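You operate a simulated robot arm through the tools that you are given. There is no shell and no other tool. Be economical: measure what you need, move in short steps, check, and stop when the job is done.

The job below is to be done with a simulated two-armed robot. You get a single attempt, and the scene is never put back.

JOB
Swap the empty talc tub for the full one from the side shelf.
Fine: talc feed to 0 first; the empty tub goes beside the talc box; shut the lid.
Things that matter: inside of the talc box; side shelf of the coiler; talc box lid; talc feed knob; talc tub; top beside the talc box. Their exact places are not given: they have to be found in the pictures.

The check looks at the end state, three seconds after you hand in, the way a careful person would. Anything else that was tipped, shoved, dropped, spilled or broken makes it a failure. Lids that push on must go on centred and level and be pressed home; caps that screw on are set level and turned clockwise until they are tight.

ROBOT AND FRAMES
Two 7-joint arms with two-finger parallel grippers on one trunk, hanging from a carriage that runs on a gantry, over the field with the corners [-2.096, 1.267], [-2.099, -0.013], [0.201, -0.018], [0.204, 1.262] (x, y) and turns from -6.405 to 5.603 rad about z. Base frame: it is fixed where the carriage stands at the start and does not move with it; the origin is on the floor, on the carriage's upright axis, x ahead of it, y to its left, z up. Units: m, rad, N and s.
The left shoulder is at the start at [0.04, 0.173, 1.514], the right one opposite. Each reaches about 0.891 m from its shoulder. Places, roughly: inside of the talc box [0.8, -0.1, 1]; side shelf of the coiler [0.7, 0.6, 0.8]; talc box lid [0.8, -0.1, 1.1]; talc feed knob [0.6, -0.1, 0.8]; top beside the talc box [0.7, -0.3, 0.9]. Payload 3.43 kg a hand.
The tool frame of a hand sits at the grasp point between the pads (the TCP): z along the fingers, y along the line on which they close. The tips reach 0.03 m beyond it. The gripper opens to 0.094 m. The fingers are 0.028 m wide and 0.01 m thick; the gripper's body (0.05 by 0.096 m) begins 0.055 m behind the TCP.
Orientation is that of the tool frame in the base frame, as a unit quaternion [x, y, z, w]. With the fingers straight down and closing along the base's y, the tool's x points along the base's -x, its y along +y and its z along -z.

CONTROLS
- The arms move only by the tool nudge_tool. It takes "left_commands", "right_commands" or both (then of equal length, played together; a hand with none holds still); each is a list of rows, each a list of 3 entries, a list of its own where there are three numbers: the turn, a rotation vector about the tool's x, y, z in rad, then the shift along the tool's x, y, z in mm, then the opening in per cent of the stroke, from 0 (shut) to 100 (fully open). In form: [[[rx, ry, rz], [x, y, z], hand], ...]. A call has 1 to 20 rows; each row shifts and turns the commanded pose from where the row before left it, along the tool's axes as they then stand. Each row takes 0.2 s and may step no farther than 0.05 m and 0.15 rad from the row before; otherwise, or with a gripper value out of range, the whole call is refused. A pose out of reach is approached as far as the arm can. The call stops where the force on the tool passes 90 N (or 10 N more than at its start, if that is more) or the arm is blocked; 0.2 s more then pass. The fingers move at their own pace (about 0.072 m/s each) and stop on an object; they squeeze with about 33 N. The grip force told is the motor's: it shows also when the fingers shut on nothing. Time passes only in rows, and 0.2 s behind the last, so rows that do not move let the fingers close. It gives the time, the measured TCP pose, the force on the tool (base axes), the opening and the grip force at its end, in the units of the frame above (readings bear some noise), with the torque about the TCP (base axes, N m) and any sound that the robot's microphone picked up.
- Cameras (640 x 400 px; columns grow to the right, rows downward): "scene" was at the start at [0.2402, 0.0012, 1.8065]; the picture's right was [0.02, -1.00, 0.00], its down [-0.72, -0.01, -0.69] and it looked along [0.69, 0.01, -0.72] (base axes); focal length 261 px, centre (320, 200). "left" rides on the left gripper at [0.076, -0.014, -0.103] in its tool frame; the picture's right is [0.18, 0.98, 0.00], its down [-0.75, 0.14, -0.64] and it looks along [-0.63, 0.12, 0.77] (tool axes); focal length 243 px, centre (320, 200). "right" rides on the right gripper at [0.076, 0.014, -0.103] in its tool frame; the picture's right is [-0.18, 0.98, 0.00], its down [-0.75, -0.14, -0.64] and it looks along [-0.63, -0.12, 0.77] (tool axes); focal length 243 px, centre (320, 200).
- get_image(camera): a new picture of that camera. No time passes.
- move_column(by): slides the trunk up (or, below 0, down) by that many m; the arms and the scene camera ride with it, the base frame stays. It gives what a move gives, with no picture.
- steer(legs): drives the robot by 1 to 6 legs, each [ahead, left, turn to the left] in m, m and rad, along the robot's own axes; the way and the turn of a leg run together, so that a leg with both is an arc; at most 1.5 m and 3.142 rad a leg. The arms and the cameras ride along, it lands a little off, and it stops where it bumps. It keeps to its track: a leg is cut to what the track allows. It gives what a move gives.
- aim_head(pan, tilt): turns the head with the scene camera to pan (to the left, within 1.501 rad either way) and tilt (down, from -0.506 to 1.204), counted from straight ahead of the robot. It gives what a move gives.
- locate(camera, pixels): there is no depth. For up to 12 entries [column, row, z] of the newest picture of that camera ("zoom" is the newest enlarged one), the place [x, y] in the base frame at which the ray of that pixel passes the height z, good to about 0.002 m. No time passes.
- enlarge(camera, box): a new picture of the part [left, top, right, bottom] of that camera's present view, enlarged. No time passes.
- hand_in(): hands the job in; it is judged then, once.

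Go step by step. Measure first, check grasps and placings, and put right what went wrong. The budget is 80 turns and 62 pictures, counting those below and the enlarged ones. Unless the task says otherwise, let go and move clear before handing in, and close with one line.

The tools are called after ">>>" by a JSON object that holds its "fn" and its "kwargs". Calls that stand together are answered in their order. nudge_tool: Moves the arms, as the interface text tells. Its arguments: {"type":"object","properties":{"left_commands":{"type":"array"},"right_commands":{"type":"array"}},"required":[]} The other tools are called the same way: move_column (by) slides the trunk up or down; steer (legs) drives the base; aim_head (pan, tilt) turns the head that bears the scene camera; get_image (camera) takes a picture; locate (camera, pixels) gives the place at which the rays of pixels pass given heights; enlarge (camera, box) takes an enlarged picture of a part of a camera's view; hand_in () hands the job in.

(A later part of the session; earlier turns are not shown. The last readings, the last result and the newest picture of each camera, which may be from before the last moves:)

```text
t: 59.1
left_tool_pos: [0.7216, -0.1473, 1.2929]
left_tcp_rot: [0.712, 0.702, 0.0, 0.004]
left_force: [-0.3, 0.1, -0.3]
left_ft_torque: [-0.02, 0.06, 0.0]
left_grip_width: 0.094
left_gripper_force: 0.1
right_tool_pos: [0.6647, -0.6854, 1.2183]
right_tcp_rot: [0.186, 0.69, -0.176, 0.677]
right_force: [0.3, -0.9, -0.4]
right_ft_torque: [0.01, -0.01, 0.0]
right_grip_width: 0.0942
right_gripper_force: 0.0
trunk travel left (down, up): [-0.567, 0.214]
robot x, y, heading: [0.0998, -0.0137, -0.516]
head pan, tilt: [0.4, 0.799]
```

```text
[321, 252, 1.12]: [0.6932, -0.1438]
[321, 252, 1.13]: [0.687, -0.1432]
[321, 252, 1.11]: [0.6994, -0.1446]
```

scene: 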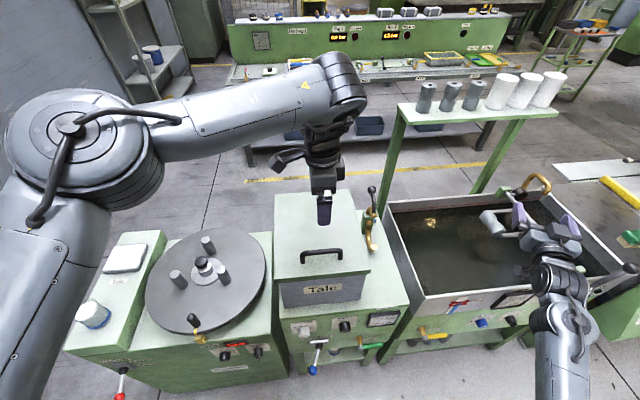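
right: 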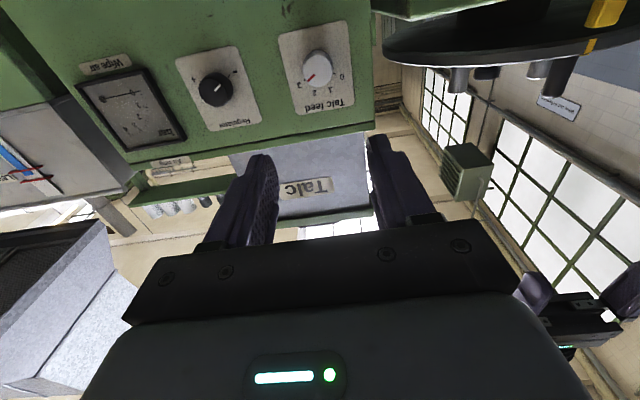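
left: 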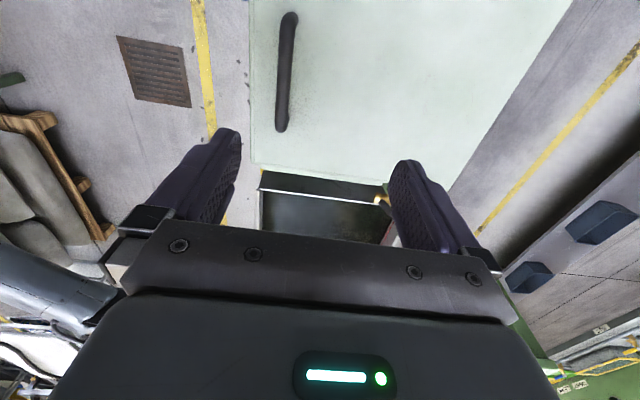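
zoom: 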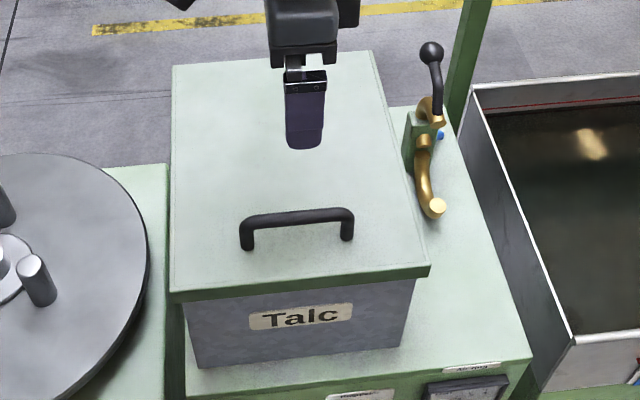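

The handle bar is at x≈0.686, y -0.145, z≈1.122. I'll descend over it and close.

>>> {"fn": "nudge_tool", "kwargs": {"left_commands": [[[0, 0, 0], [0, -36, 0], 60], [[0, 0, 0], [0, 0, 40], 60], [[0, 0, 0], [0, 0, 40], 60], [[0, 0, 0], [0, 0, 40], 60], [[0, 0, 0], [0, 0, 30], 60], [[0, 0, 0], [0, 0, 20], 60], [[0, 0, 0], [0, 0, 0], 60], [[0, 0, 0], [0, 0, 0], 0], [[0, 0, 0], [0, 0, 0], 0], [[0, 0, 0], [0, 0, 0], 0], [[0, 0, 0], [0, 0, 0], 0]]}}

>>> {"fn": "enlarge", "kwargs": {"camera": "scene", "box": [260, 170, 400, 320]}}

```text
t: 61.5
left_tool_pos: [0.6853, -0.1493, 1.1238]
left_tcp_rot: [0.713, 0.701, 0.0, 0.003]
left_force: [-28.2, 3.2, 16.6]
left_ft_torque: [0.19, -0.98, 0.87]
left_grip_width: 0.0183
left_gripper_force: 44.9
right_tool_pos: [0.6633, -0.6844, 1.2179]
right_tcp_rot: [0.186, 0.691, -0.177, 0.676]
right_force: [-0.5, 0.0, 0.2]
right_ft_torque: [0.02, 0.02, -0.02]
right_grip_width: 0.0942
right_gripper_force: 0.1
trunk travel left (down, up): [-0.567, 0.214]
robot x, y, heading: [0.1014, -0.0088, -0.515]
head pan, tilt: [0.4, 0.799]
```

```text
2.67 times, centred on (330, 245) of scene
```

zoom: 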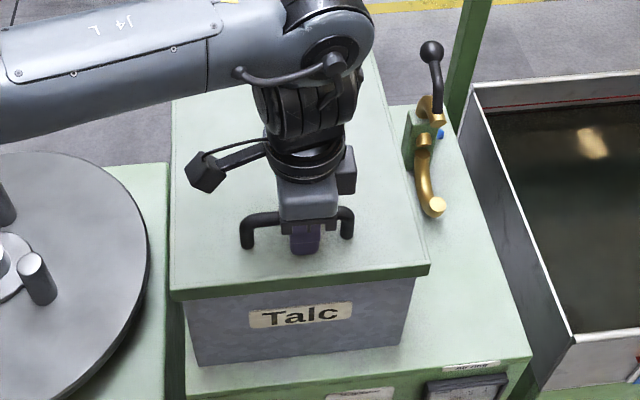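

The handle is held. When the lid opens its top faces the rear, so I'll keep the hand pointing down and let the bar pivot in the fingers while I follow the arc. First I'll open it about 0.4 rad.

>>> {"fn": "nudge_tool", "kwargs": {"left_commands": [[[0, 0, 0], [0, 3.5, -14], 0], [[0, 0, 0], [0, 3.5, -14], 0], [[0, 0, 0], [0, 4.5, -13.3], 0], [[0, 0, 0], [0, 5, -13.3], 0], [[0, 0, 0], [0, 6, -13], 0], [[0, 0, 0], [0, 6, -12.7], 0], [[0, 0, 0], [0, 7, -12.3], 0], [[0, 0, 0], [0, 7.5, -12.2], 0], [[0, 0, 0], [0, 0, 0], 0]]}}

>>> {"fn": "get_image", "kwargs": {"camera": "scene"}}

```text
t: 63.5
left_tool_pos: [0.7221, -0.1485, 1.2269]
left_tcp_rot: [0.713, 0.702, -0.005, -0.001]
left_force: [-54.8, 1.9, 33.6]
left_ft_torque: [0.85, -0.42, 0.58]
left_grip_width: 0.018
left_gripper_force: 44.5
right_tool_pos: [0.6604, -0.6857, 1.2169]
right_tcp_rot: [0.186, 0.691, -0.177, 0.675]
right_force: [1.1, 0.0, -0.1]
right_ft_torque: [-0.02, -0.01, -0.02]
right_grip_width: 0.094
right_gripper_force: 0.1
trunk travel left (down, up): [-0.567, 0.214]
robot x, y, heading: [0.0948, -0.0083, -0.511]
head pan, tilt: [0.4, 0.799]
```

```text
31 pictures are left
```

scene: 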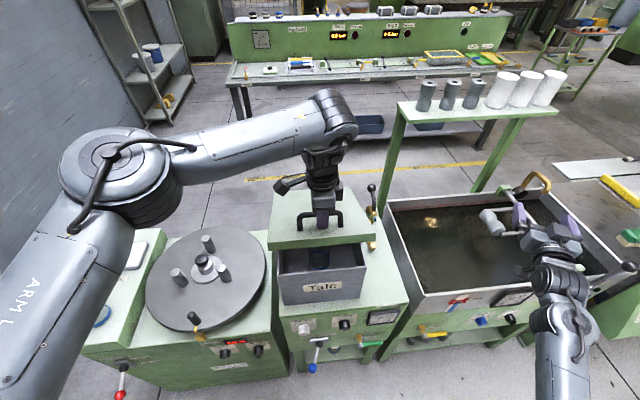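

The lid is hinged at the rear as expected. The X force shows my arc is slightly too far forward, so I'll correct by 4 mm and keep following it.

>>> {"fn": "nudge_tool", "kwargs": {"left_commands": [[[0, 0, 0], [0, -4, 0], 0], [[0, 0, 0], [0, 9, -14], 0], [[0, 0, 0], [0, 9.5, -13.4], 0], [[0, 0, 0], [0, 9, -11.3], 0], [[0, 0, 0], [0, 9.6, -10.7], 0], [[0, 0, 0], [0, 10, -10.3], 0], [[0, 0, 0], [0, 10.6, -9.8], 0], [[0, 0, 0], [0, 11, -9.2], 0], [[0, 0, 0], [0, 11.6, -8.7], 0], [[0, 0, 0], [0, 12, -8], 0], [[0, 0, 0], [0, 12.2, -7.5], 0], [[0, 0, 0], [0, 0, 0], 0]]}}

>>> {"fn": "get_image", "kwargs": {"camera": "scene"}}

```text
t: 66.1
left_tool_pos: [0.7863, -0.1484, 1.299]
left_tcp_rot: [0.714, 0.701, -0.001, 0.002]
left_force: [17.2, -22.9, -25.0]
left_ft_torque: [0.07, 0.08, 0.25]
left_grip_width: 0.0183
left_gripper_force: 44.9
left hand out of reach, approached as far as the arm can: row 8, 9, 10, 11
right_tool_pos: [0.6637, -0.6861, 1.2199]
right_tcp_rot: [0.187, 0.69, -0.178, 0.677]
right_force: [0.3, 0.7, 0.3]
right_ft_torque: [0.04, -0.01, 0.0]
right_grip_width: 0.094
right_gripper_force: 0.0
trunk travel left (down, up): [-0.567, 0.214]
robot x, y, heading: [0.0996, -0.0093, -0.515]
head pan, tilt: [0.4, 0.799]
```

```text
30 pictures are left
```

scene: 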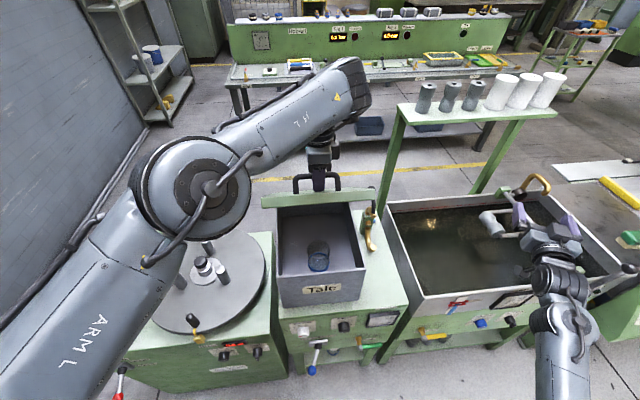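

The left arm runs out of reach with the lid about 42° open. I'll lower it again along the same path, then move the robot so the left shoulder is nearer.

>>> {"fn": "nudge_tool", "kwargs": {"left_commands": [[[0, 0, 0], [0, -12.2, 7.5], 0], [[0, 0, 0], [0, -12, 8], 0], [[0, 0, 0], [0, -11.6, 8.7], 0], [[0, 0, 0], [0, -11, 9.2], 0], [[0, 0, 0], [0, -10.6, 9.8], 0], [[0, 0, 0], [0, 0, 0], 0]]}}

```text
t: 67.5
left_tool_pos: [0.732, -0.1442, 1.257]
left_tcp_rot: [0.712, 0.702, 0.003, 0.005]
left_force: [41.4, -6.5, -32.0]
left_ft_torque: [-0.23, -0.33, 0.53]
left_grip_width: 0.0139
left_gripper_force: 45.1
right_tool_pos: [0.6661, -0.6844, 1.22]
right_tcp_rot: [0.187, 0.689, -0.178, 0.677]
right_force: [-0.1, -0.1, 0.4]
right_ft_torque: [-0.02, 0.01, 0.03]
right_grip_width: 0.0942
right_gripper_force: 0.0
trunk travel left (down, up): [-0.567, 0.214]
robot x, y, heading: [0.0985, -0.0115, -0.517]
head pan, tilt: [0.4, 0.799]
```

The commanded pose had been clipped, so the hand is now about 9 mm off the arc and the bar has shifted in the grip. I'll correct and look.

>>> {"fn": "nudge_tool", "kwargs": {"left_commands": [[[0, 0, 0], [0, 6, 2], 0], [[0, 0, 0], [0, 0, 0], 0]]}}

>>> {"fn": "enlarge", "kwargs": {"camera": "left", "box": [160, 20, 480, 220]}}

```text
t: 68.1
left_tool_pos: [0.7318, -0.1446, 1.256]
left_tcp_rot: [0.713, 0.701, 0.0, 0.001]
left_force: [-2.1, 8.7, 0.0]
left_ft_torque: [-0.38, -0.22, 0.65]
left_grip_width: 0.0135
left_gripper_force: 44.8
right_tool_pos: [0.6636, -0.6829, 1.2189]
right_tcp_rot: [0.186, 0.69, -0.176, 0.677]
right_force: [0.1, 0.0, 0.5]
right_ft_torque: [0.02, -0.02, 0.0]
right_grip_width: 0.094
right_gripper_force: 0.2
trunk travel left (down, up): [-0.567, 0.214]
robot x, y, heading: [0.0962, -0.0068, -0.512]
head pan, tilt: [0.4, 0.799]
```

```text
2.00 times, centred on (320, 120) of left
```

zoom: 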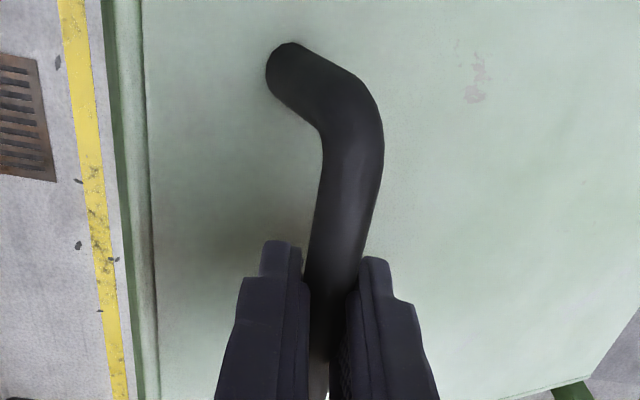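

The bar is still caged with almost no force. I'll follow the arc down to shut.

>>> {"fn": "nudge_tool", "kwargs": {"left_commands": [[[0, 0, 0], [0, -9, 14], 0], [[0, 0, 0], [0, -8, 15], 0], [[0, 0, 0], [0, -7, 16], 0], [[0, 0, 0], [0, -7, 16], 0], [[0, 0, 0], [0, -6, 16], 0], [[0, 0, 0], [0, -5, 17], 0], [[0, 0, 0], [0, -3, 15], 0], [[0, 0, 0], [0, -2, 13], 0], [[0, 0, 0], [0, 0, 0], 0]]}}

>>> {"fn": "enlarge", "kwargs": {"camera": "scene", "box": [260, 170, 400, 320]}}

```text
t: 70.1
left_tool_pos: [0.6849, -0.146, 1.1424]
left_tcp_rot: [0.713, 0.702, -0.001, 0.003]
left_force: [-13.7, 9.6, 37.0]
left_ft_torque: [1.58, 0.22, 0.85]
left_grip_width: 0.0139
left_gripper_force: 44.9
right_tool_pos: [0.6641, -0.6826, 1.2162]
right_tcp_rot: [0.187, 0.69, -0.176, 0.676]
right_force: [0.2, 0.2, -0.3]
right_ft_torque: [0.01, 0.03, 0.01]
right_grip_width: 0.0939
right_gripper_force: 0.1
trunk travel left (down, up): [-0.567, 0.214]
robot x, y, heading: [0.0987, -0.0088, -0.507]
head pan, tilt: [0.4, 0.799]
stopped in row 9 (left hand): the force on the tool passed its limit at 116 N (the readings are from after the stop); the commanded pose is now the measured one
```

```text
2.67 times, centred on (330, 245) of scene
```

zoom: 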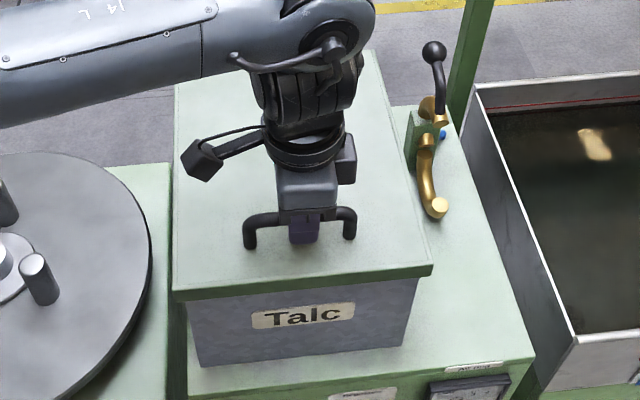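

The lid is shut again. I'll release, lift, then turn and move the robot so the left shoulder comes closer, and raise the trunk.

>>> {"fn": "nudge_tool", "kwargs": {"left_commands": [[[0, 0, 0], [0, 0, 0], 60], [[0, 0, 0], [0, 0, 0], 60], [[0, 0, 0], [0, 0, -40], 60], [[0, 0, 0], [0, 0, -40], 60], [[0, 0, 0], [0, 0, -40], 60], [[0, 0, 0], [0, 0, -40], 60], [[0, 0, 0], [0, 0, 0], 60]]}}

>>> {"fn": "move_column", "kwargs": {"by": 0.15}}

>>> {"fn": "steer", "kwargs": {"legs": [[0, 0, -0.79], [0.027, 0.1, 0]]}}

>>> {"fn": "aim_head", "kwargs": {"pan": 1.1, "tilt": 0.85}}

>>> {"fn": "get_image", "kwargs": {"camera": "scene"}}

```text
t: 71.7
left_tool_pos: [0.686, -0.1471, 1.3013]
left_tcp_rot: [0.713, 0.701, -0.003, 0.003]
left_force: [0.0, 0.2, -0.1]
left_ft_torque: [0.01, 0.03, 0.0]
left_grip_width: 0.0564
left_gripper_force: 0.1
right_tool_pos: [0.6642, -0.6828, 1.2184]
right_tcp_rot: [0.187, 0.69, -0.177, 0.676]
right_force: [0.4, 0.0, 0.3]
right_ft_torque: [-0.02, -0.01, 0.0]
right_grip_width: 0.0941
right_gripper_force: 0.2
trunk travel left (down, up): [-0.567, 0.214]
robot x, y, heading: [0.098, -0.0073, -0.508]
head pan, tilt: [0.4, 0.799]
```

```text
t: 73.4
left_tool_pos: [0.6857, -0.1477, 1.4504]
left_tcp_rot: [0.713, 0.701, -0.002, 0.004]
left_force: [-0.2, -0.9, 0.1]
left_ft_torque: [-0.02, -0.01, 0.05]
left_grip_width: 0.0565
left_gripper_force: 0.0
right_tool_pos: [0.6647, -0.6837, 1.3691]
right_tcp_rot: [0.186, 0.69, -0.176, 0.677]
right_force: [0.5, 0.0, -0.4]
right_ft_torque: [0.01, 0.05, 0.02]
right_grip_width: 0.0941
right_gripper_force: 0.0
trunk travel left (down, up): [-0.717, 0.064]
robot x, y, heading: [0.0937, -0.0077, -0.515]
head pan, tilt: [0.4, 0.799]
```

```text
t: 76.7
left_tool_pos: [0.5156, -0.5265, 1.4508]
left_tcp_rot: [0.929, 0.369, -0.002, 0.003]
left_force: [-0.7, 0.1, -0.1]
left_ft_torque: [-0.03, 0.02, 0.0]
left_grip_width: 0.0563
left_gripper_force: 0.1
right_tool_pos: [0.1173, -0.8873, 1.3685]
right_tcp_rot: [0.438, 0.564, -0.425, 0.556]
right_force: [0.2, 0.4, -0.5]
right_ft_torque: [0.0, -0.02, -0.01]
right_grip_width: 0.0939
right_gripper_force: 0.0
trunk travel left (down, up): [-0.717, 0.064]
robot x, y, heading: [0.2006, -0.0091, -1.31]
head pan, tilt: [0.4, 0.799]
```

```text
t: 77.7
left_tool_pos: [0.5146, -0.5255, 1.451]
left_tcp_rot: [0.929, 0.37, -0.002, 0.004]
left_force: [-0.2, 0.6, 0.2]
left_ft_torque: [0.01, -0.01, -0.03]
left_grip_width: 0.0562
left_gripper_force: 0.0
right_tool_pos: [0.1185, -0.887, 1.3681]
right_tcp_rot: [0.439, 0.564, -0.425, 0.555]
right_force: [0.0, 0.1, 0.0]
right_ft_torque: [-0.02, 0.05, -0.02]
right_grip_width: 0.0936
right_gripper_force: 0.1
trunk travel left (down, up): [-0.717, 0.064]
robot x, y, heading: [0.2007, -0.0084, -1.308]
head pan, tilt: [1.1, 0.85]
```

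```text
27 pictures are left
```

scene: 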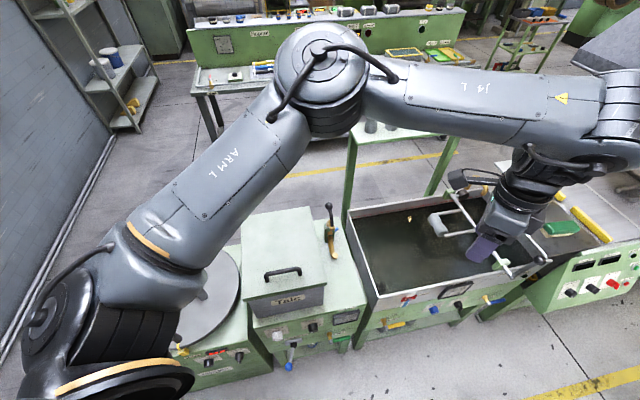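

I'll re-yaw the hand and swing it back above the handle.

>>> {"fn": "nudge_tool", "kwargs": {"left_commands": [[[0, 0, -0.1355], [0, 0, 0], 60], [[0, 0, -0.1355], [0, 0, 0], 60], [[0, 0, -0.1355], [0, 0, 0], 60], [[0, 0, -0.1355], [0, 0, 0], 60], [[0, 0, -0.1355], [0, 0, 0], 60], [[0, 0, -0.1355], [0, 0, 0], 60], [[0, 0, 0], [37.8, 17.1, 0], 60], [[0, 0, 0], [37.8, 17.1, 0], 60], [[0, 0, 0], [37.8, 17.1, 0], 60], [[0, 0, 0], [37.8, 17.1, 0], 60], [[0, 0, 0], [37.8, 17.1, 0], 60], [[0, 0, 0], [37.8, 17.1, 0], 60], [[0, 0, 0], [37.8, 17.1, 0], 60], [[0, 0, 0], [37.8, 17.1, 0], 60], [[0, 0, 0], [37.8, 17.1, 0], 60], [[0, 0, 0], [37.8, 17.1, 0], 60], [[0, 0, 0], [0, 0, 0], 60]]}}

>>> {"fn": "get_image", "kwargs": {"camera": "scene"}}

```text
t: 81.3
left_tool_pos: [0.6263, -0.2303, 1.4394]
left_tcp_rot: [0.707, 0.707, -0.004, 0.001]
left_force: [1.6, -0.6, 0.4]
left_ft_torque: [-0.01, 0.01, 0.03]
left_grip_width: 0.0565
left_gripper_force: 0.1
left hand out of reach, approached as far as the arm can: row 14, 15, 16
right_tool_pos: [0.1179, -0.8866, 1.368]
right_tcp_rot: [0.438, 0.564, -0.425, 0.556]
right_force: [0.5, 0.4, 0.1]
right_ft_torque: [0.03, -0.02, -0.01]
right_grip_width: 0.0941
right_gripper_force: 0.0
trunk travel left (down, up): [-0.717, 0.064]
robot x, y, heading: [0.2003, -0.012, -1.309]
head pan, tilt: [1.1, 0.85]
```

```text
26 pictures are left
```

scene: 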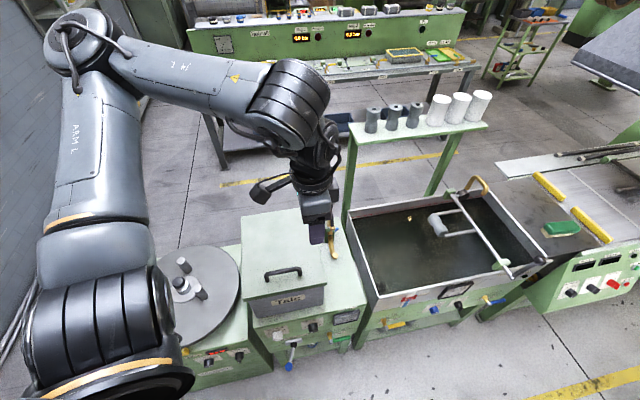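

The wrist runs out of travel here, so I'll use both arms instead. The left lifts the lid to about 45° and the right, pointing forward, pushes it over from underneath. I'll turn back to heading -0.5, staying at x≈0.2.

>>> {"fn": "steer", "kwargs": {"legs": [[0, 0, 0.8]]}}

>>> {"fn": "move_column", "kwargs": {"by": -0.15}}

>>> {"fn": "aim_head", "kwargs": {"pan": 0.4, "tilt": 0.8}}

>>> {"fn": "get_image", "kwargs": {"camera": "scene"}}

```text
t: 83.8
left_tool_pos: [0.6581, 0.1323, 1.4386]
left_tcp_rot: [0.386, 0.922, -0.003, 0.003]
left_force: [0.0, 0.1, 0.3]
left_ft_torque: [-0.03, -0.02, 0.02]
left_grip_width: 0.0565
left_gripper_force: 0.0
right_tool_pos: [0.7581, -0.6925, 1.3671]
right_tcp_rot: [0.192, 0.688, -0.183, 0.675]
right_force: [-1.4, -0.1, 0.3]
right_ft_torque: [0.01, -0.03, -0.01]
right_grip_width: 0.094
right_gripper_force: 0.0
trunk travel left (down, up): [-0.717, 0.064]
robot x, y, heading: [0.1997, -0.0119, -0.53]
head pan, tilt: [1.1, 0.85]
```

```text
t: 85.5
left_tool_pos: [0.6592, 0.1314, 1.289]
left_tcp_rot: [0.386, 0.922, -0.003, 0.002]
left_force: [0.9, -0.1, 0.0]
left_ft_torque: [0.02, 0.0, 0.03]
left_grip_width: 0.0562
left_gripper_force: 0.0
right_tool_pos: [0.7571, -0.6931, 1.2185]
right_tcp_rot: [0.193, 0.689, -0.183, 0.674]
right_force: [-0.1, -0.2, 0.1]
right_ft_torque: [0.0, 0.0, -0.01]
right_grip_width: 0.0941
right_gripper_force: 0.0
trunk travel left (down, up): [-0.567, 0.214]
robot x, y, heading: [0.2006, -0.0103, -0.533]
head pan, tilt: [1.1, 0.85]
```

```text
t: 86.6
left_tool_pos: [0.6584, 0.1319, 1.2892]
left_tcp_rot: [0.386, 0.922, -0.002, 0.002]
left_force: [0.5, 0.1, -0.7]
left_ft_torque: [0.02, 0.02, 0.02]
left_grip_width: 0.0568
left_gripper_force: 0.0
right_tool_pos: [0.757, -0.6928, 1.2186]
right_tcp_rot: [0.192, 0.689, -0.182, 0.675]
right_force: [-0.5, -0.7, -0.1]
right_ft_torque: [0.01, 0.01, 0.01]
right_grip_width: 0.0939
right_gripper_force: 0.0
trunk travel left (down, up): [-0.567, 0.214]
robot x, y, heading: [0.202, -0.0093, -0.528]
head pan, tilt: [0.4, 0.799]
```

```text
25 pictures are left
```

scene: 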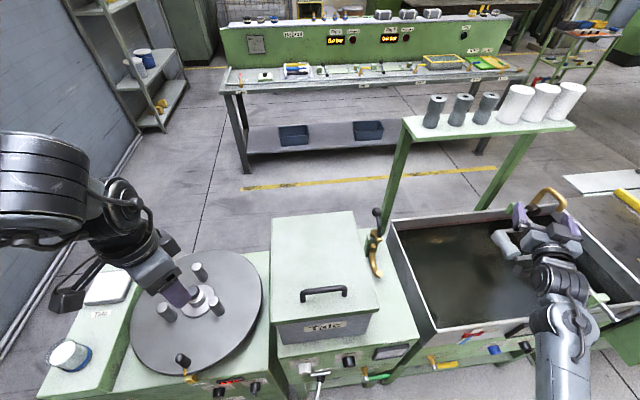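

I'll send the left hand over the handle, and bring the right hand, fingers shut and pointing forward, to just in front of the lid at y≈-0.235.

>>> {"fn": "nudge_tool", "kwargs": {"left_commands": [[[0, 0, 0.13], [0, 0, 0], 60], [[0, 0, 0.13], [0, 0, 0], 60], [[0, 0, 0.13], [0, 0, 0], 60], [[0, 0, 0.13], [0, 0, 0], 60], [[0, 0, 0.13], [0, 0, 0], 60], [[0, 0, 0.13], [0, 0, 0], 60], [[0, 0, 0], [-40, 4, 0], 60], [[0, 0, 0], [-40, 4, 0], 60], [[0, 0, 0], [-40, 4, 0], 60], [[0, 0, 0], [-40, 4, 0], 60], [[0, 0, 0], [-40, 4, 0], 60], [[0, 0, 0], [-40, 4, 0], 60], [[0, 0, 0], [-39, 3, 0], 60], [[0, 0, 0], [0, 0, 0], 60]]}}

>>> {"fn": "nudge_tool", "kwargs": {"right_commands": [[[-0.132, 0, 0], [0, 0, 0], 0], [[-0.132, 0, 0], [0, 0, 0], 0], [[-0.132, 0, 0], [0, 0, 0], 0], [[-0.132, 0, 0], [0, 0, 0], 0], [[0, 0, 0], [0, 41, -14.3], 0], [[0, 0, 0], [0, 41, -14.3], 0], [[0, 0, 0], [0, 41, -14.3], 0], [[0, 0, 0], [0, 41, -14.3], 0], [[0, 0, 0], [0, 41, -14.3], 0], [[0, 0, 0], [0, 41, -14.3], 0], [[0, 0, 0], [0, 41, -14.3], 0], [[0, 0, 0], [0, 41, -14.3], 0], [[0, 0, 0], [0, 41, -14.3], 0], [[0, 0, 0], [0, 41, -14.3], 0], [[0, 0, 0], [0, 45, -14.3], 0], [[0, 0, 0], [0, 0, 0], 0]]}}

>>> {"fn": "get_image", "kwargs": {"camera": "scene"}}

```text
t: 89.6
left_tool_pos: [0.6868, -0.1475, 1.2904]
left_tcp_rot: [0.708, 0.707, -0.001, 0.003]
left_force: [-0.2, 0.6, -0.4]
left_ft_torque: [0.03, 0.0, -0.03]
left_grip_width: 0.0564
left_gripper_force: 0.2
right_tool_pos: [0.7589, -0.6915, 1.2181]
right_tcp_rot: [0.193, 0.689, -0.182, 0.675]
right_force: [0.2, 0.0, 0.1]
right_ft_torque: [-0.02, 0.02, 0.0]
right_grip_width: 0.094
right_gripper_force: 0.2
trunk travel left (down, up): [-0.567, 0.214]
robot x, y, heading: [0.1967, -0.0071, -0.525]
head pan, tilt: [0.4, 0.799]
```

```text
t: 93.0
left_tool_pos: [0.6876, -0.148, 1.2908]
left_tcp_rot: [0.708, 0.707, -0.001, 0.004]
left_force: [0.4, 0.3, -1.2]
left_ft_torque: [0.0, 0.02, -0.03]
left_grip_width: 0.0564
left_gripper_force: 0.0
right_tool_pos: [0.6047, -0.2372, 1.2311]
right_tcp_rot: [0.009, 0.712, 0.003, 0.702]
right_force: [0.2, -0.1, -0.1]
right_ft_torque: [-0.03, 0.0, 0.03]
right_grip_width: 0.0
right_gripper_force: 33.0
trunk travel left (down, up): [-0.567, 0.214]
robot x, y, heading: [0.2004, -0.0057, -0.526]
head pan, tilt: [0.4, 0.799]
```

```text
24 pictures are left
```

scene: 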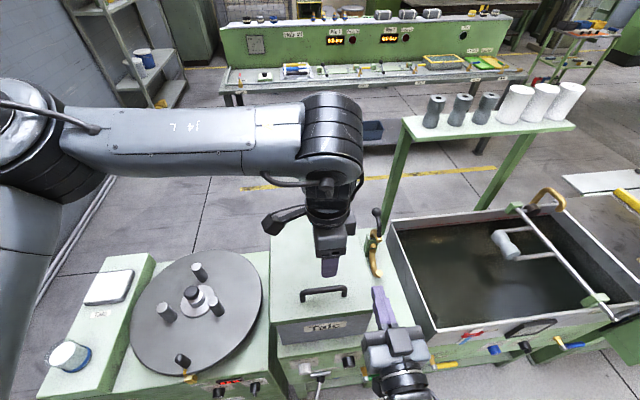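

Both hands are in place. I'll descend, grip the bar and lift along the refined arc.

>>> {"fn": "nudge_tool", "kwargs": {"left_commands": [[[0, 0, 0], [0, 0, 40], 60], [[0, 0, 0], [0, 0, 40], 60], [[0, 0, 0], [0, 0, 40], 60], [[0, 0, 0], [0, 0, 30], 60], [[0, 0, 0], [0, -1, 20], 60], [[0, 0, 0], [0, 0, 0], 60], [[0, 0, 0], [0, 0, 0], 0], [[0, 0, 0], [0, 0, 0], 0], [[0, 0, 0], [0, 0, 0], 0], [[0, 0, 0], [0, 0, 0], 0]]}}

>>> {"fn": "nudge_tool", "kwargs": {"left_commands": [[[0, 0, 0], [0, 2.5, -14], 0], [[0, 0, 0], [0, 3.2, -14], 0], [[0, 0, 0], [0, 4, -13.8], 0], [[0, 0, 0], [0, 4.5, -13.6], 0], [[0, 0, 0], [0, 5.3, -13.3], 0], [[0, 0, 0], [0, 5.9, -13.1], 0], [[0, 0, 0], [0, 6.5, -12.8], 0], [[0, 0, 0], [0, 7.2, -12.4], 0], [[0, 0, 0], [0, 7.8, -12], 0], [[0, 0, 0], [0, 8.4, -11.7], 0], [[0, 0, 0], [0, 9, -11.2], 0], [[0, 0, 0], [0, 9.5, -10.7], 0], [[0, 0, 0], [0, 10, -10.2], 0], [[0, 0, 0], [0, 10.6, -9.8], 0], [[0, 0, 0], [0, 0, 0], 0]]}}

>>> {"fn": "get_image", "kwargs": {"camera": "scene"}}

```text
t: 94.8
left_tool_pos: [0.6849, -0.1512, 1.1235]
left_tcp_rot: [0.709, 0.705, -0.005, 0.008]
left_force: [-0.5, 2.1, 17.7]
left_ft_torque: [0.63, 0.47, 0.22]
left_grip_width: 0.0183
left_gripper_force: 32.9
right_tool_pos: [0.6037, -0.2377, 1.2292]
right_tcp_rot: [0.01, 0.712, 0.003, 0.702]
right_force: [0.4, 0.4, -0.3]
right_ft_torque: [-0.02, -0.02, 0.03]
right_grip_width: 0.0
right_gripper_force: 32.6
trunk travel left (down, up): [-0.567, 0.214]
robot x, y, heading: [0.2, -0.0084, -0.528]
head pan, tilt: [0.4, 0.799]
stopped in row 8 (left hand): the force on the tool passed its limit at 108 N (the readings are from after the stop); the commanded pose is now the measured one
```

```text
t: 98.0
left_tool_pos: [0.7778, -0.1515, 1.2963]
left_tcp_rot: [0.71, 0.704, -0.005, 0.007]
left_force: [11.0, -16.2, -16.2]
left_ft_torque: [0.22, 0.05, -0.3]
left_grip_width: 0.0181
left_gripper_force: 45.3
right_tool_pos: [0.6043, -0.2376, 1.2297]
right_tcp_rot: [0.009, 0.712, 0.003, 0.702]
right_force: [0.3, 1.1, 0.4]
right_ft_torque: [-0.02, -0.01, -0.01]
right_grip_width: 0.0
right_gripper_force: 33.3
trunk travel left (down, up): [-0.567, 0.214]
robot x, y, heading: [0.2014, -0.0104, -0.53]
head pan, tilt: [0.4, 0.799]
```

```text
23 pictures are left
```

scene: 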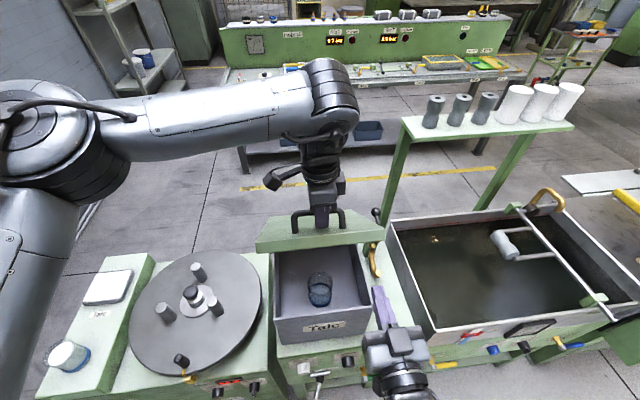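

The arc fits well, with low forces, and the empty tub shows inside at about (319,290). I'll go on opening as far as the left arm reaches.

>>> {"fn": "nudge_tool", "kwargs": {"left_commands": [[[0, 0, 0], [0, 12, -9], 0], [[0, 0, 0], [0, 12.5, -8.5], 0], [[0, 0, 0], [0, 12, -8], 0], [[0, 0, 0], [0, 12.2, -7.6], 0], [[0, 0, 0], [0, 12.6, -6.8], 0], [[0, 0, 0], [0, 13, -6.3], 0], [[0, 0, 0], [0, 0, 0], 0]]}}

>>> {"fn": "nudge_tool", "kwargs": {"left_commands": [[[0, 0, 0], [0, 13.2, -5.5], 0], [[0, 0, 0], [0, 13.5, -5], 0], [[0, 0, 0], [0, 0, 0], 0]]}}

>>> {"fn": "get_image", "kwargs": {"camera": "scene"}}

```text
t: 99.6
left_tool_pos: [0.853, -0.1508, 1.3423]
left_tcp_rot: [0.709, 0.705, -0.006, 0.006]
left_force: [-1.7, -15.4, 2.4]
left_ft_torque: [0.33, 0.03, -0.41]
left_grip_width: 0.0179
left_gripper_force: 45.0
right_tool_pos: [0.6027, -0.2384, 1.2306]
right_tcp_rot: [0.009, 0.712, 0.002, 0.702]
right_force: [0.6, 0.5, 0.0]
right_ft_torque: [0.01, 0.02, 0.0]
right_grip_width: 0.0
right_gripper_force: 33.0
trunk travel left (down, up): [-0.567, 0.214]
robot x, y, heading: [0.2007, -0.0091, -0.526]
head pan, tilt: [0.4, 0.799]
```

```text
t: 100.4
left_tool_pos: [0.8725, -0.1506, 1.3506]
left_tcp_rot: [0.71, 0.704, -0.006, 0.005]
left_force: [1.1, -16.7, -5.3]
left_ft_torque: [-0.11, 0.05, -0.42]
left_grip_width: 0.0183
left_gripper_force: 45.4
left hand out of reach, approached as far as the arm can: row 2
right_tool_pos: [0.6029, -0.2381, 1.2293]
right_tcp_rot: [0.009, 0.712, 0.002, 0.702]
right_force: [-0.4, 0.0, 0.5]
right_ft_torque: [0.02, 0.03, -0.02]
right_grip_width: 0.0
right_gripper_force: 33.0
trunk travel left (down, up): [-0.567, 0.214]
robot x, y, heading: [0.1965, -0.0118, -0.531]
head pan, tilt: [0.4, 0.799]
```

```text
22 pictures are left
```

scene: 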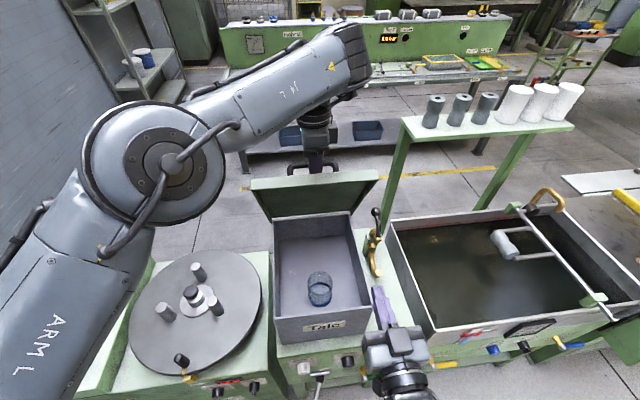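

The lid is about 62° open. I'll slide the right fist under it to support it, then release it with the left and lift that hand clear.

>>> {"fn": "nudge_tool", "kwargs": {"right_commands": [[[0, 0, 0], [0, 0, 40], 0], [[0, 0, 0], [0, 0, 40], 0], [[0, 0, 0], [0, 0, 40], 0], [[0, 0, 0], [0, 0, 40], 0], [[0, 0, 0], [0, 0, 40], 0], [[0, 0, 0], [0, 0, 20], 0], [[0, 0, 0], [0, 0, 12], 0], [[0, 0, 0], [0, 0, 0], 0]]}}

>>> {"fn": "get_image", "kwargs": {"camera": "scene"}}

```text
t: 102.2
left_tool_pos: [0.8716, -0.1511, 1.3498]
left_tcp_rot: [0.709, 0.705, -0.006, 0.006]
left_force: [3.2, -20.1, -12.6]
left_ft_torque: [0.02, -0.01, -0.44]
left_grip_width: 0.0183
left_gripper_force: 44.7
right_tool_pos: [0.835, -0.242, 1.2271]
right_tcp_rot: [0.01, 0.712, 0.002, 0.702]
right_force: [0.7, 0.2, 0.6]
right_ft_torque: [0.0, -0.04, -0.03]
right_grip_width: 0.0
right_gripper_force: 33.0
trunk travel left (down, up): [-0.567, 0.214]
robot x, y, heading: [0.2023, -0.0128, -0.531]
head pan, tilt: [0.4, 0.799]
```

```text
21 pictures are left
```

scene: 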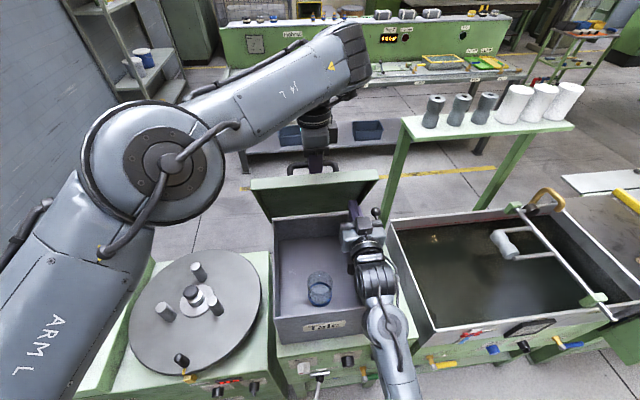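

>>> {"fn": "nudge_tool", "kwargs": {"left_commands": [[[0, 0, 0], [0, 0, 0], 60], [[0, 0, 0], [0, 0, 0], 60], [[0, 0, 0], [0, 0, -20], 60], [[0, 0, 0], [0, 0, -25], 60], [[0, 0, 0], [0, 0, -30], 60], [[0, 0, 0], [30, -30, -10], 60], [[0, 0, 0], [30, -30, 0], 60], [[0, 0, 0], [30, -30, 0], 60], [[0, 0, 0], [30, -30, 0], 60], [[0, 0, 0], [30, -30, 0], 60], [[0, 0, 0], [30, -30, 0], 60], [[0, 0, 0], [0, 0, 0], 60]], "right_commands": [[[0, 0, 0], [0, 20, 0], 0], [[0, 0, 0], [0, 0, 0], 0], [[0, 0, 0], [0, 0, 0], 0], [[0, 0, 0], [0, 0, 0], 0], [[0, 0, 0], [0, 0, 0], 0], [[0, 0, 0], [0, 0, 0], 0], [[0, 0, 0], [0, 0, 0], 0], [[0, 0, 0], [0, 0, 0], 0], [[0, 0, 0], [0, 0, 0], 0], [[0, 0, 0], [0, 0, 0], 0], [[0, 0, 0], [0, 0, 0], 0], [[0, 0, 0], [0, 0, 0], 0]]}}

>>> {"fn": "get_image", "kwargs": {"camera": "scene"}}

```text
t: 103.8
left_tool_pos: [0.8289, -0.1071, 1.3661]
left_tcp_rot: [0.711, 0.703, -0.004, 0.023]
left_force: [12.0, 2.0, 15.0]
left_ft_torque: [0.18, 0.16, -0.23]
left_grip_width: 0.049
left_gripper_force: 0.0
left hand out of reach, approached as far as the arm can: row 3, 4, 5
right_tool_pos: [0.8299, -0.2236, 1.2129]
right_tcp_rot: [0.01, 0.722, 0.003, 0.692]
right_force: [-33.0, -3.4, -9.2]
right_ft_torque: [0.18, -0.06, 0.02]
right_grip_width: 0.0002
right_gripper_force: 32.7
trunk travel left (down, up): [-0.567, 0.214]
robot x, y, heading: [0.2016, -0.0102, -0.533]
head pan, tilt: [0.4, 0.799]
stopped in row 7 (right hand): the force on the tool passed its limit at 151 N (the readings are from after the stop); the commanded pose is now the measured one
```

```text
20 pictures are left
```

scene: 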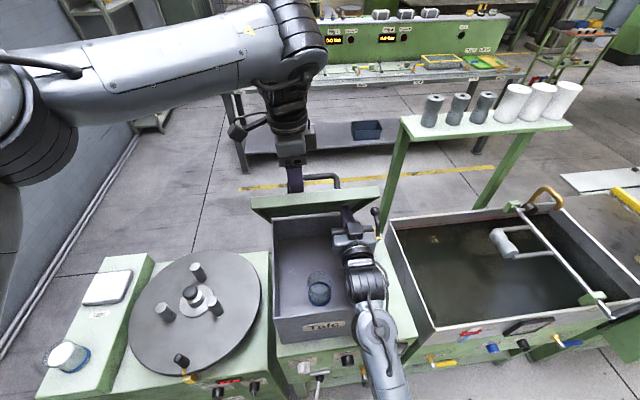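

The left hand couldn't rise there and dragged the bar back, so the call stopped on the right fist's force. The forces are moderate now. From this nearer spot I'll lift the left hand straight up and watch.

>>> {"fn": "nudge_tool", "kwargs": {"left_commands": [[[0, 0, 0], [0, 0, 0], 90], [[0, 0, 0], [0, 2, 0], 90], [[0, 0, 0], [0, 0, -20], 90], [[0, 0, 0], [0, 0, -25], 90], [[0, 0, 0], [0, 0, -25], 90], [[0, 0, 0], [0, 0, -10], 90], [[0, 0, 0], [0, 0, 0], 90]]}}

>>> {"fn": "get_image", "kwargs": {"camera": "scene"}}

```text
t: 105.3
left_tool_pos: [0.8279, -0.1033, 1.4424]
left_tcp_rot: [0.712, 0.702, -0.004, 0.019]
left_force: [0.2, -0.5, -0.1]
left_ft_torque: [0.03, -0.02, 0.01]
left_grip_width: 0.0848
left_gripper_force: 0.1
right_tool_pos: [0.8308, -0.2209, 1.2168]
right_tcp_rot: [0.009, 0.719, 0.003, 0.695]
right_force: [-1.3, -0.1, -1.2]
right_ft_torque: [0.02, -0.01, 0.08]
right_grip_width: 0.0
right_gripper_force: 33.3
trunk travel left (down, up): [-0.567, 0.214]
robot x, y, heading: [0.2013, -0.0087, -0.535]
head pan, tilt: [0.4, 0.799]
```

```text
19 pictures are left
```

scene: 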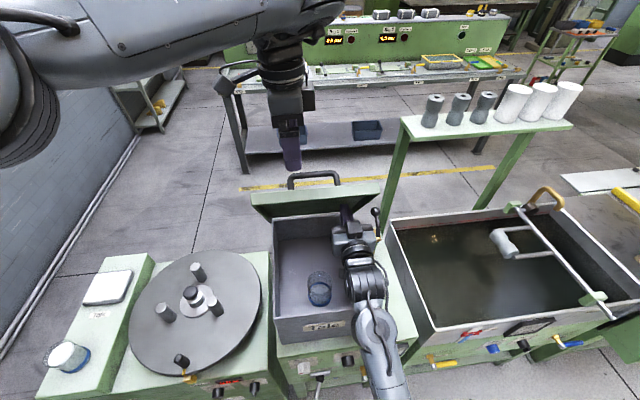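

The left hand is free and the right fist is holding the lid. I'll move the left hand away and push the lid past vertical with the right.

>>> {"fn": "nudge_tool", "kwargs": {"left_commands": [[[0, 0, 0], [35, -20, 0], 90], [[0, 0, 0], [35, -20, 0], 90], [[0, 0, 0], [35, -20, 0], 90], [[0, 0, 0], [35, -20, 0], 90], [[0, 0, 0], [35, -20, 0], 90], [[0, 0, 0], [0, 0, 0], 90]]}}

>>> {"fn": "nudge_tool", "kwargs": {"right_commands": [[[0, 0, 0], [0, 0, 15], 0], [[0, 0, 0], [0, 0, 15], 0], [[0, 0, 0], [0, 0, 15], 0], [[0, 0, 0], [0, 0, 15], 0], [[0, 0, 0], [0, 0, 15], 0], [[0, 0, 0], [0, 0, 15], 0], [[0, 0, 0], [0, 0, 15], 0], [[0, 0, 0], [0, 0, 15], 0], [[0, 0, 0], [0, 0, 0], 0]]}}

>>> {"fn": "get_image", "kwargs": {"camera": "scene"}}

```text
t: 106.8
left_tool_pos: [0.7334, 0.0713, 1.4361]
left_tcp_rot: [0.712, 0.702, -0.006, 0.02]
left_force: [0.7, -0.6, 0.0]
left_ft_torque: [-0.01, 0.03, -0.01]
left_grip_width: 0.0847
left_gripper_force: 0.0
right_tool_pos: [0.8313, -0.2208, 1.2175]
right_tcp_rot: [0.009, 0.719, 0.003, 0.695]
right_force: [-1.3, -0.1, -0.9]
right_ft_torque: [-0.06, 0.01, 0.02]
right_grip_width: 0.0
right_gripper_force: 32.6
trunk travel left (down, up): [-0.567, 0.214]
robot x, y, heading: [0.1979, -0.0072, -0.53]
head pan, tilt: [0.4, 0.799]
```

```text
t: 108.8
left_tool_pos: [0.7263, 0.0698, 1.4329]
left_tcp_rot: [0.712, 0.702, -0.007, 0.017]
left_force: [-0.1, 0.9, 0.8]
left_ft_torque: [-0.08, 0.03, -0.02]
left_grip_width: 0.0847
left_gripper_force: 0.0
right_tool_pos: [0.9423, -0.2244, 1.2112]
right_tcp_rot: [0.011, 0.719, 0.001, 0.695]
right_force: [-124.4, -8.8, 29.4]
right_ft_torque: [0.83, 0.97, -0.34]
right_grip_width: 0.0004
right_gripper_force: 33.9
trunk travel left (down, up): [-0.567, 0.214]
robot x, y, heading: [0.1994, -0.0118, -0.533]
head pan, tilt: [0.4, 0.799]
```

```text
18 pictures are left
```

scene: 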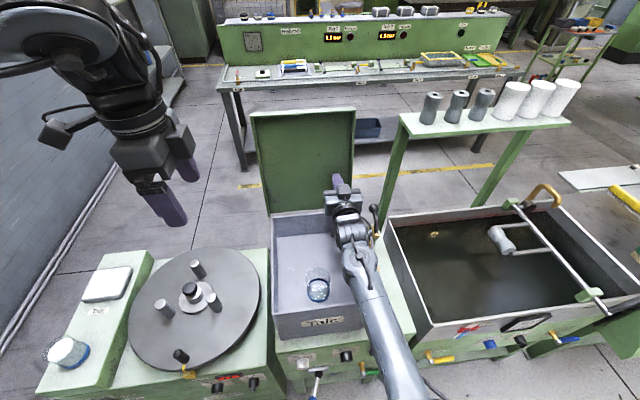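

The reaction force of about 124 N shows the lid is at its stop. I'll back the right hand off slowly and see whether the lid stays open.

>>> {"fn": "nudge_tool", "kwargs": {"right_commands": [[[0, 0, 0], [0, 0, -15], 0], [[0, 0, 0], [0, 0, -15], 0], [[0, 0, 0], [0, 0, -15], 0], [[0, 0, 0], [0, 0, 0], 0], [[0, 0, 0], [0, 0, 0], 0]]}}

>>> {"fn": "get_image", "kwargs": {"camera": "scene"}}

```text
t: 110.0
left_tool_pos: [0.7325, 0.0719, 1.437]
left_tcp_rot: [0.712, 0.702, -0.005, 0.02]
left_force: [0.6, 0.1, 0.5]
left_ft_torque: [0.01, 0.0, 0.0]
left_grip_width: 0.085
left_gripper_force: 0.1
right_tool_pos: [0.9067, -0.2208, 1.2139]
right_tcp_rot: [0.008, 0.719, 0.004, 0.695]
right_force: [0.5, 1.0, 0.2]
right_ft_torque: [0.0, 0.0, -0.03]
right_grip_width: 0.0
right_gripper_force: 33.3
trunk travel left (down, up): [-0.567, 0.214]
robot x, y, heading: [0.1965, -0.0066, -0.537]
head pan, tilt: [0.4, 0.799]
```

```text
17 pictures are left
```

scene: 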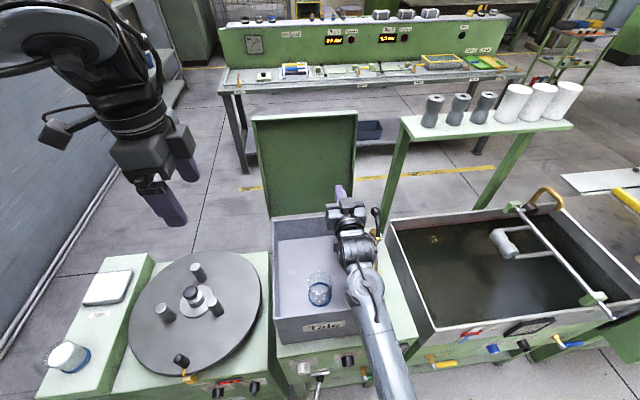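

The lid stays open by itself. I'll withdraw the right hand to the right and measure the empty tub.

>>> {"fn": "nudge_tool", "kwargs": {"right_commands": [[[0, 0, 0], [0, 0, -40], 0], [[0, 0, 0], [0, 0, -40], 0], [[0, 0, 0], [0, 0, -40], 0], [[0, 0, 0], [0, 0, -40], 0], [[0, 0, 0], [0, 0, -40], 0], [[0, 0, 0], [0, 0, -40], 0], [[0, 0, 0], [0, 0, -40], 0], [[0, 0, 0], [0, -45, 0], 0], [[0, 0, 0], [0, -45, 0], 0], [[0, 0, 0], [0, -45, 0], 0], [[0, 0, 0], [0, -45, 0], 0], [[0, 0, 0], [0, -45, 0], 0], [[0, 0, 0], [0, -45, 0], 0], [[0, 0, 0], [0, -45, 0], 0], [[0, 0, 0], [0, -45, 0], 0], [[0, 0, 0], [0, 0, 0], 0]]}}

>>> {"fn": "enlarge", "kwargs": {"camera": "scene", "box": [240, 200, 420, 350]}}

>>> {"fn": "locate", "kwargs": {"camera": "zoom", "pixels": [[320, 200, 0.9]]}}

```text
t: 113.3
left_tool_pos: [0.7337, 0.0711, 1.4361]
left_tcp_rot: [0.712, 0.702, -0.005, 0.018]
left_force: [0.2, 0.4, -0.5]
left_ft_torque: [-0.03, -0.02, -0.03]
left_grip_width: 0.0849
left_gripper_force: 0.0
right_tool_pos: [0.6228, -0.5774, 1.2181]
right_tcp_rot: [0.01, 0.72, 0.003, 0.694]
right_force: [-0.2, -0.5, 0.0]
right_ft_torque: [-0.01, 0.0, -0.03]
right_grip_width: 0.0002
right_gripper_force: 33.0
trunk travel left (down, up): [-0.567, 0.214]
robot x, y, heading: [0.1984, -0.0131, -0.535]
head pan, tilt: [0.4, 0.799]
```

```text
2.67 times, centred on (330, 275) of scene
```

zoom: 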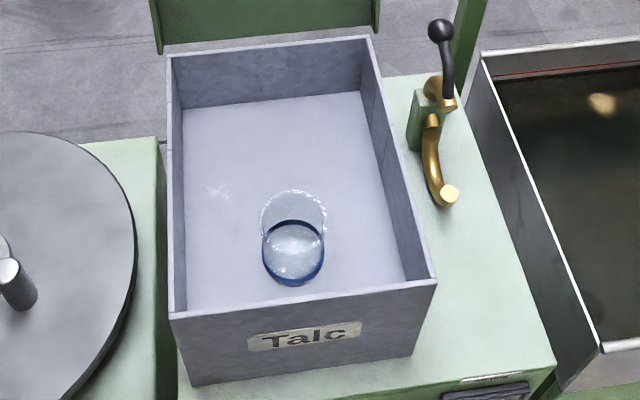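

```text
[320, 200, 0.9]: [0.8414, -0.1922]
```

>>> {"fn": "locate", "kwargs": {"camera": "zoom", "pixels": [[293, 258, 0.89], [293, 258, 0.9], [295, 216, 0.97], [295, 216, 0.98], [295, 216, 0.99], [262, 258, 0.89], [325, 256, 0.89], [261, 215, 0.98], [328, 214, 0.98], [303, 312, 1.06], [183, 120, 0.89], [365, 92, 0.89]]}}

```text
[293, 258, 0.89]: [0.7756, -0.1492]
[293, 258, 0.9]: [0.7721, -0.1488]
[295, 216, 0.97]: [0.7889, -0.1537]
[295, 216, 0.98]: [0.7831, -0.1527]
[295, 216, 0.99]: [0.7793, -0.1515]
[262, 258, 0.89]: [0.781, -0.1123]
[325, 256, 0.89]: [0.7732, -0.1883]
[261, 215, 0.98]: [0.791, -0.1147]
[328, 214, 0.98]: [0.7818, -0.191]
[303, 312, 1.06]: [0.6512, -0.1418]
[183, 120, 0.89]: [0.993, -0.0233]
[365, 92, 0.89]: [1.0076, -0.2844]
```

The tub is about 76 mm across, near (0.777, -0.151), with its rim at z≈0.98. I'll bring the left hand over it, yawed 45° to keep the camera clear of the box walls, and look.

>>> {"fn": "nudge_tool", "kwargs": {"left_commands": [[[0, 0, 0], [-37, 7.2, 0], 100], [[0, 0, 0], [-37, 7.2, 0], 100], [[0, 0, 0], [-37, 7.2, 0], 100], [[0, 0, 0], [-37, 7.2, 0], 100], [[0, 0, 0], [-37, 7.2, 0], 100], [[0, 0, 0], [-37, 7.2, 0], 100], [[0.035, 0, -0.131], [0, 0, 30], 100], [[0, 0, -0.131], [0, 0, 30], 100], [[0, 0, -0.131], [0, 0, 30], 100], [[0, 0, -0.131], [0, 0, 30], 100], [[0, 0, -0.131], [0, 0, 30], 100], [[0, 0, -0.131], [0, 0, 30], 100], [[0, 0, 0], [0, 0, 0], 100]]}}

>>> {"fn": "get_image", "kwargs": {"camera": "left"}}

```text
t: 116.2
left_tool_pos: [0.7723, -0.1576, 1.2658]
left_tcp_rot: [0.388, 0.921, -0.019, 0.001]
left_force: [-0.3, 0.4, 0.1]
left_ft_torque: [0.02, -0.01, -0.02]
left_grip_width: 0.0943
left_gripper_force: 0.0
right_tool_pos: [0.6241, -0.5772, 1.2187]
right_tcp_rot: [0.008, 0.718, 0.004, 0.696]
right_force: [-0.4, 0.3, 0.7]
right_ft_torque: [0.02, 0.01, -0.02]
right_grip_width: 0.0002
right_gripper_force: 33.0
trunk travel left (down, up): [-0.567, 0.214]
robot x, y, heading: [0.1978, -0.008, -0.53]
head pan, tilt: [0.4, 0.799]
```

```text
15 pictures are left
```

left: 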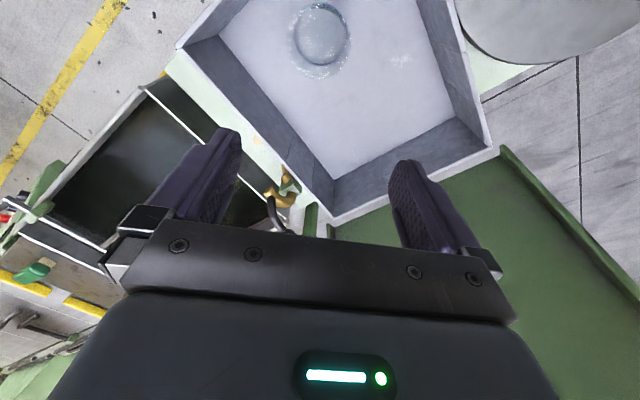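

>>> {"fn": "locate", "kwargs": {"camera": "left", "pixels": [[321, 41, 0.98], [321, 41, 0.97], [321, 36, 0.9], [289, 38, 0.98], [351, 38, 0.98]]}}

>>> {"fn": "nudge_tool", "kwargs": {"left_commands": [[[-0.0345, 0.0166, 0], [0, 0, 0], 100], [[0, 0, 0], [0, 0, 0], 100]]}}

>>> {"fn": "enlarge", "kwargs": {"camera": "left", "box": [240, 0, 400, 100]}}

```text
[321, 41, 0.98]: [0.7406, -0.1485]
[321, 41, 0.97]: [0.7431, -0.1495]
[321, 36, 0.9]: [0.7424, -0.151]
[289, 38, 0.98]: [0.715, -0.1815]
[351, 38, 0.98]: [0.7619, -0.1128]
```

```text
t: 116.8
left_tool_pos: [0.7709, -0.1587, 1.2655]
left_tcp_rot: [0.388, 0.922, 0.0, 0.0]
left_force: [0.4, -0.7, 0.3]
left_ft_torque: [0.01, 0.02, 0.0]
left_grip_width: 0.0941
left_gripper_force: 0.1
right_tool_pos: [0.6237, -0.5782, 1.2181]
right_tcp_rot: [0.009, 0.719, 0.003, 0.695]
right_force: [0.5, 0.1, -0.7]
right_ft_torque: [0.03, 0.0, 0.0]
right_grip_width: 0.0002
right_gripper_force: 33.0
trunk travel left (down, up): [-0.567, 0.214]
robot x, y, heading: [0.2, -0.0076, -0.538]
head pan, tilt: [0.4, 0.799]
```

```text
4.00 times, centred on (320, 50) of left
```

zoom: 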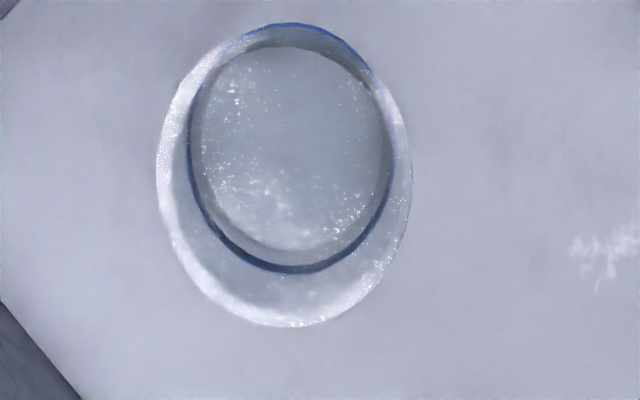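

>>> {"fn": "locate", "kwargs": {"camera": "zoom", "pixels": [[284, 175, 0.98], [284, 175, 1.0], [291, 147, 0.9], [291, 147, 0.92], [156, 170, 0.98], [412, 165, 0.98], [187, 145, 0.9], [395, 145, 0.9]]}}

>>> {"fn": "enlarge", "kwargs": {"camera": "scene", "box": [270, 230, 380, 340]}}

```text
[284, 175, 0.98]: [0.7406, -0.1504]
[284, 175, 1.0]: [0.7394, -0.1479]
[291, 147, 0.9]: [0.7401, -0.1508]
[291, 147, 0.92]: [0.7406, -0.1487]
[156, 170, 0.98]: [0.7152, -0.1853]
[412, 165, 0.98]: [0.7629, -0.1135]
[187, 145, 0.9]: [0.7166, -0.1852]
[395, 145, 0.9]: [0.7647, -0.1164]
```

```text
3.64 times, centred on (325, 285) of scene
```

zoom: 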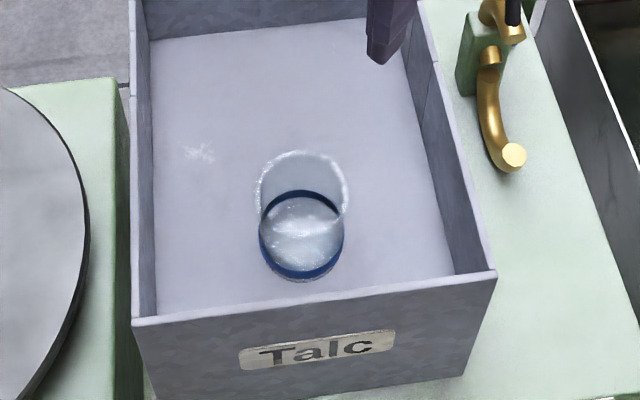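

Comparing the two cameras, the box floor is at z≈0.98 and the tub is at (0.740, -0.144), about 67 mm across with its rim near z 1.06. I'll move over it, descend and grip.

>>> {"fn": "nudge_tool", "kwargs": {"left_commands": [[[0, 0, 0], [32.2, -12, 0], 100], [[0, 0, 0], [0, 0, 40], 100], [[0, 0, 0], [0, 0, 40], 100], [[0, 0, 0], [0, 0, 40], 100], [[0, 0, 0], [0, 0, 30], 100], [[0, 0, 0], [0, 0, 30], 100], [[0, 0, 0], [0, 0, 25], 100], [[0, 0, 0], [0, 0, 25], 100], [[0, 0, 0], [0, 0, 0], 100]]}}

>>> {"fn": "enlarge", "kwargs": {"camera": "left", "box": [180, 60, 460, 240]}}

```text
t: 118.8
left_tool_pos: [0.74, -0.1424, 1.0347]
left_tcp_rot: [0.388, 0.922, 0.0, 0.0]
left_force: [0.0, 0.4, -0.5]
left_ft_torque: [0.01, -0.01, -0.01]
left_grip_width: 0.094
left_gripper_force: 0.0
right_tool_pos: [0.6236, -0.5782, 1.2187]
right_tcp_rot: [0.01, 0.719, 0.002, 0.695]
right_force: [0.4, 0.2, 0.4]
right_ft_torque: [0.01, -0.04, -0.02]
right_grip_width: 0.0
right_gripper_force: 33.0
trunk travel left (down, up): [-0.567, 0.214]
robot x, y, heading: [0.1951, -0.0106, -0.53]
head pan, tilt: [0.4, 0.799]
```

```text
2.22 times, centred on (320, 150) of left
```

zoom: 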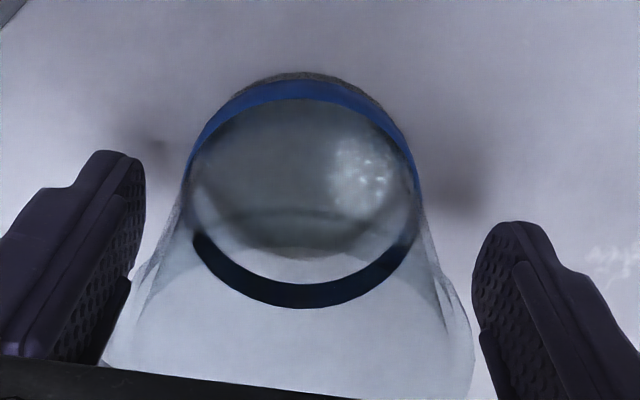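

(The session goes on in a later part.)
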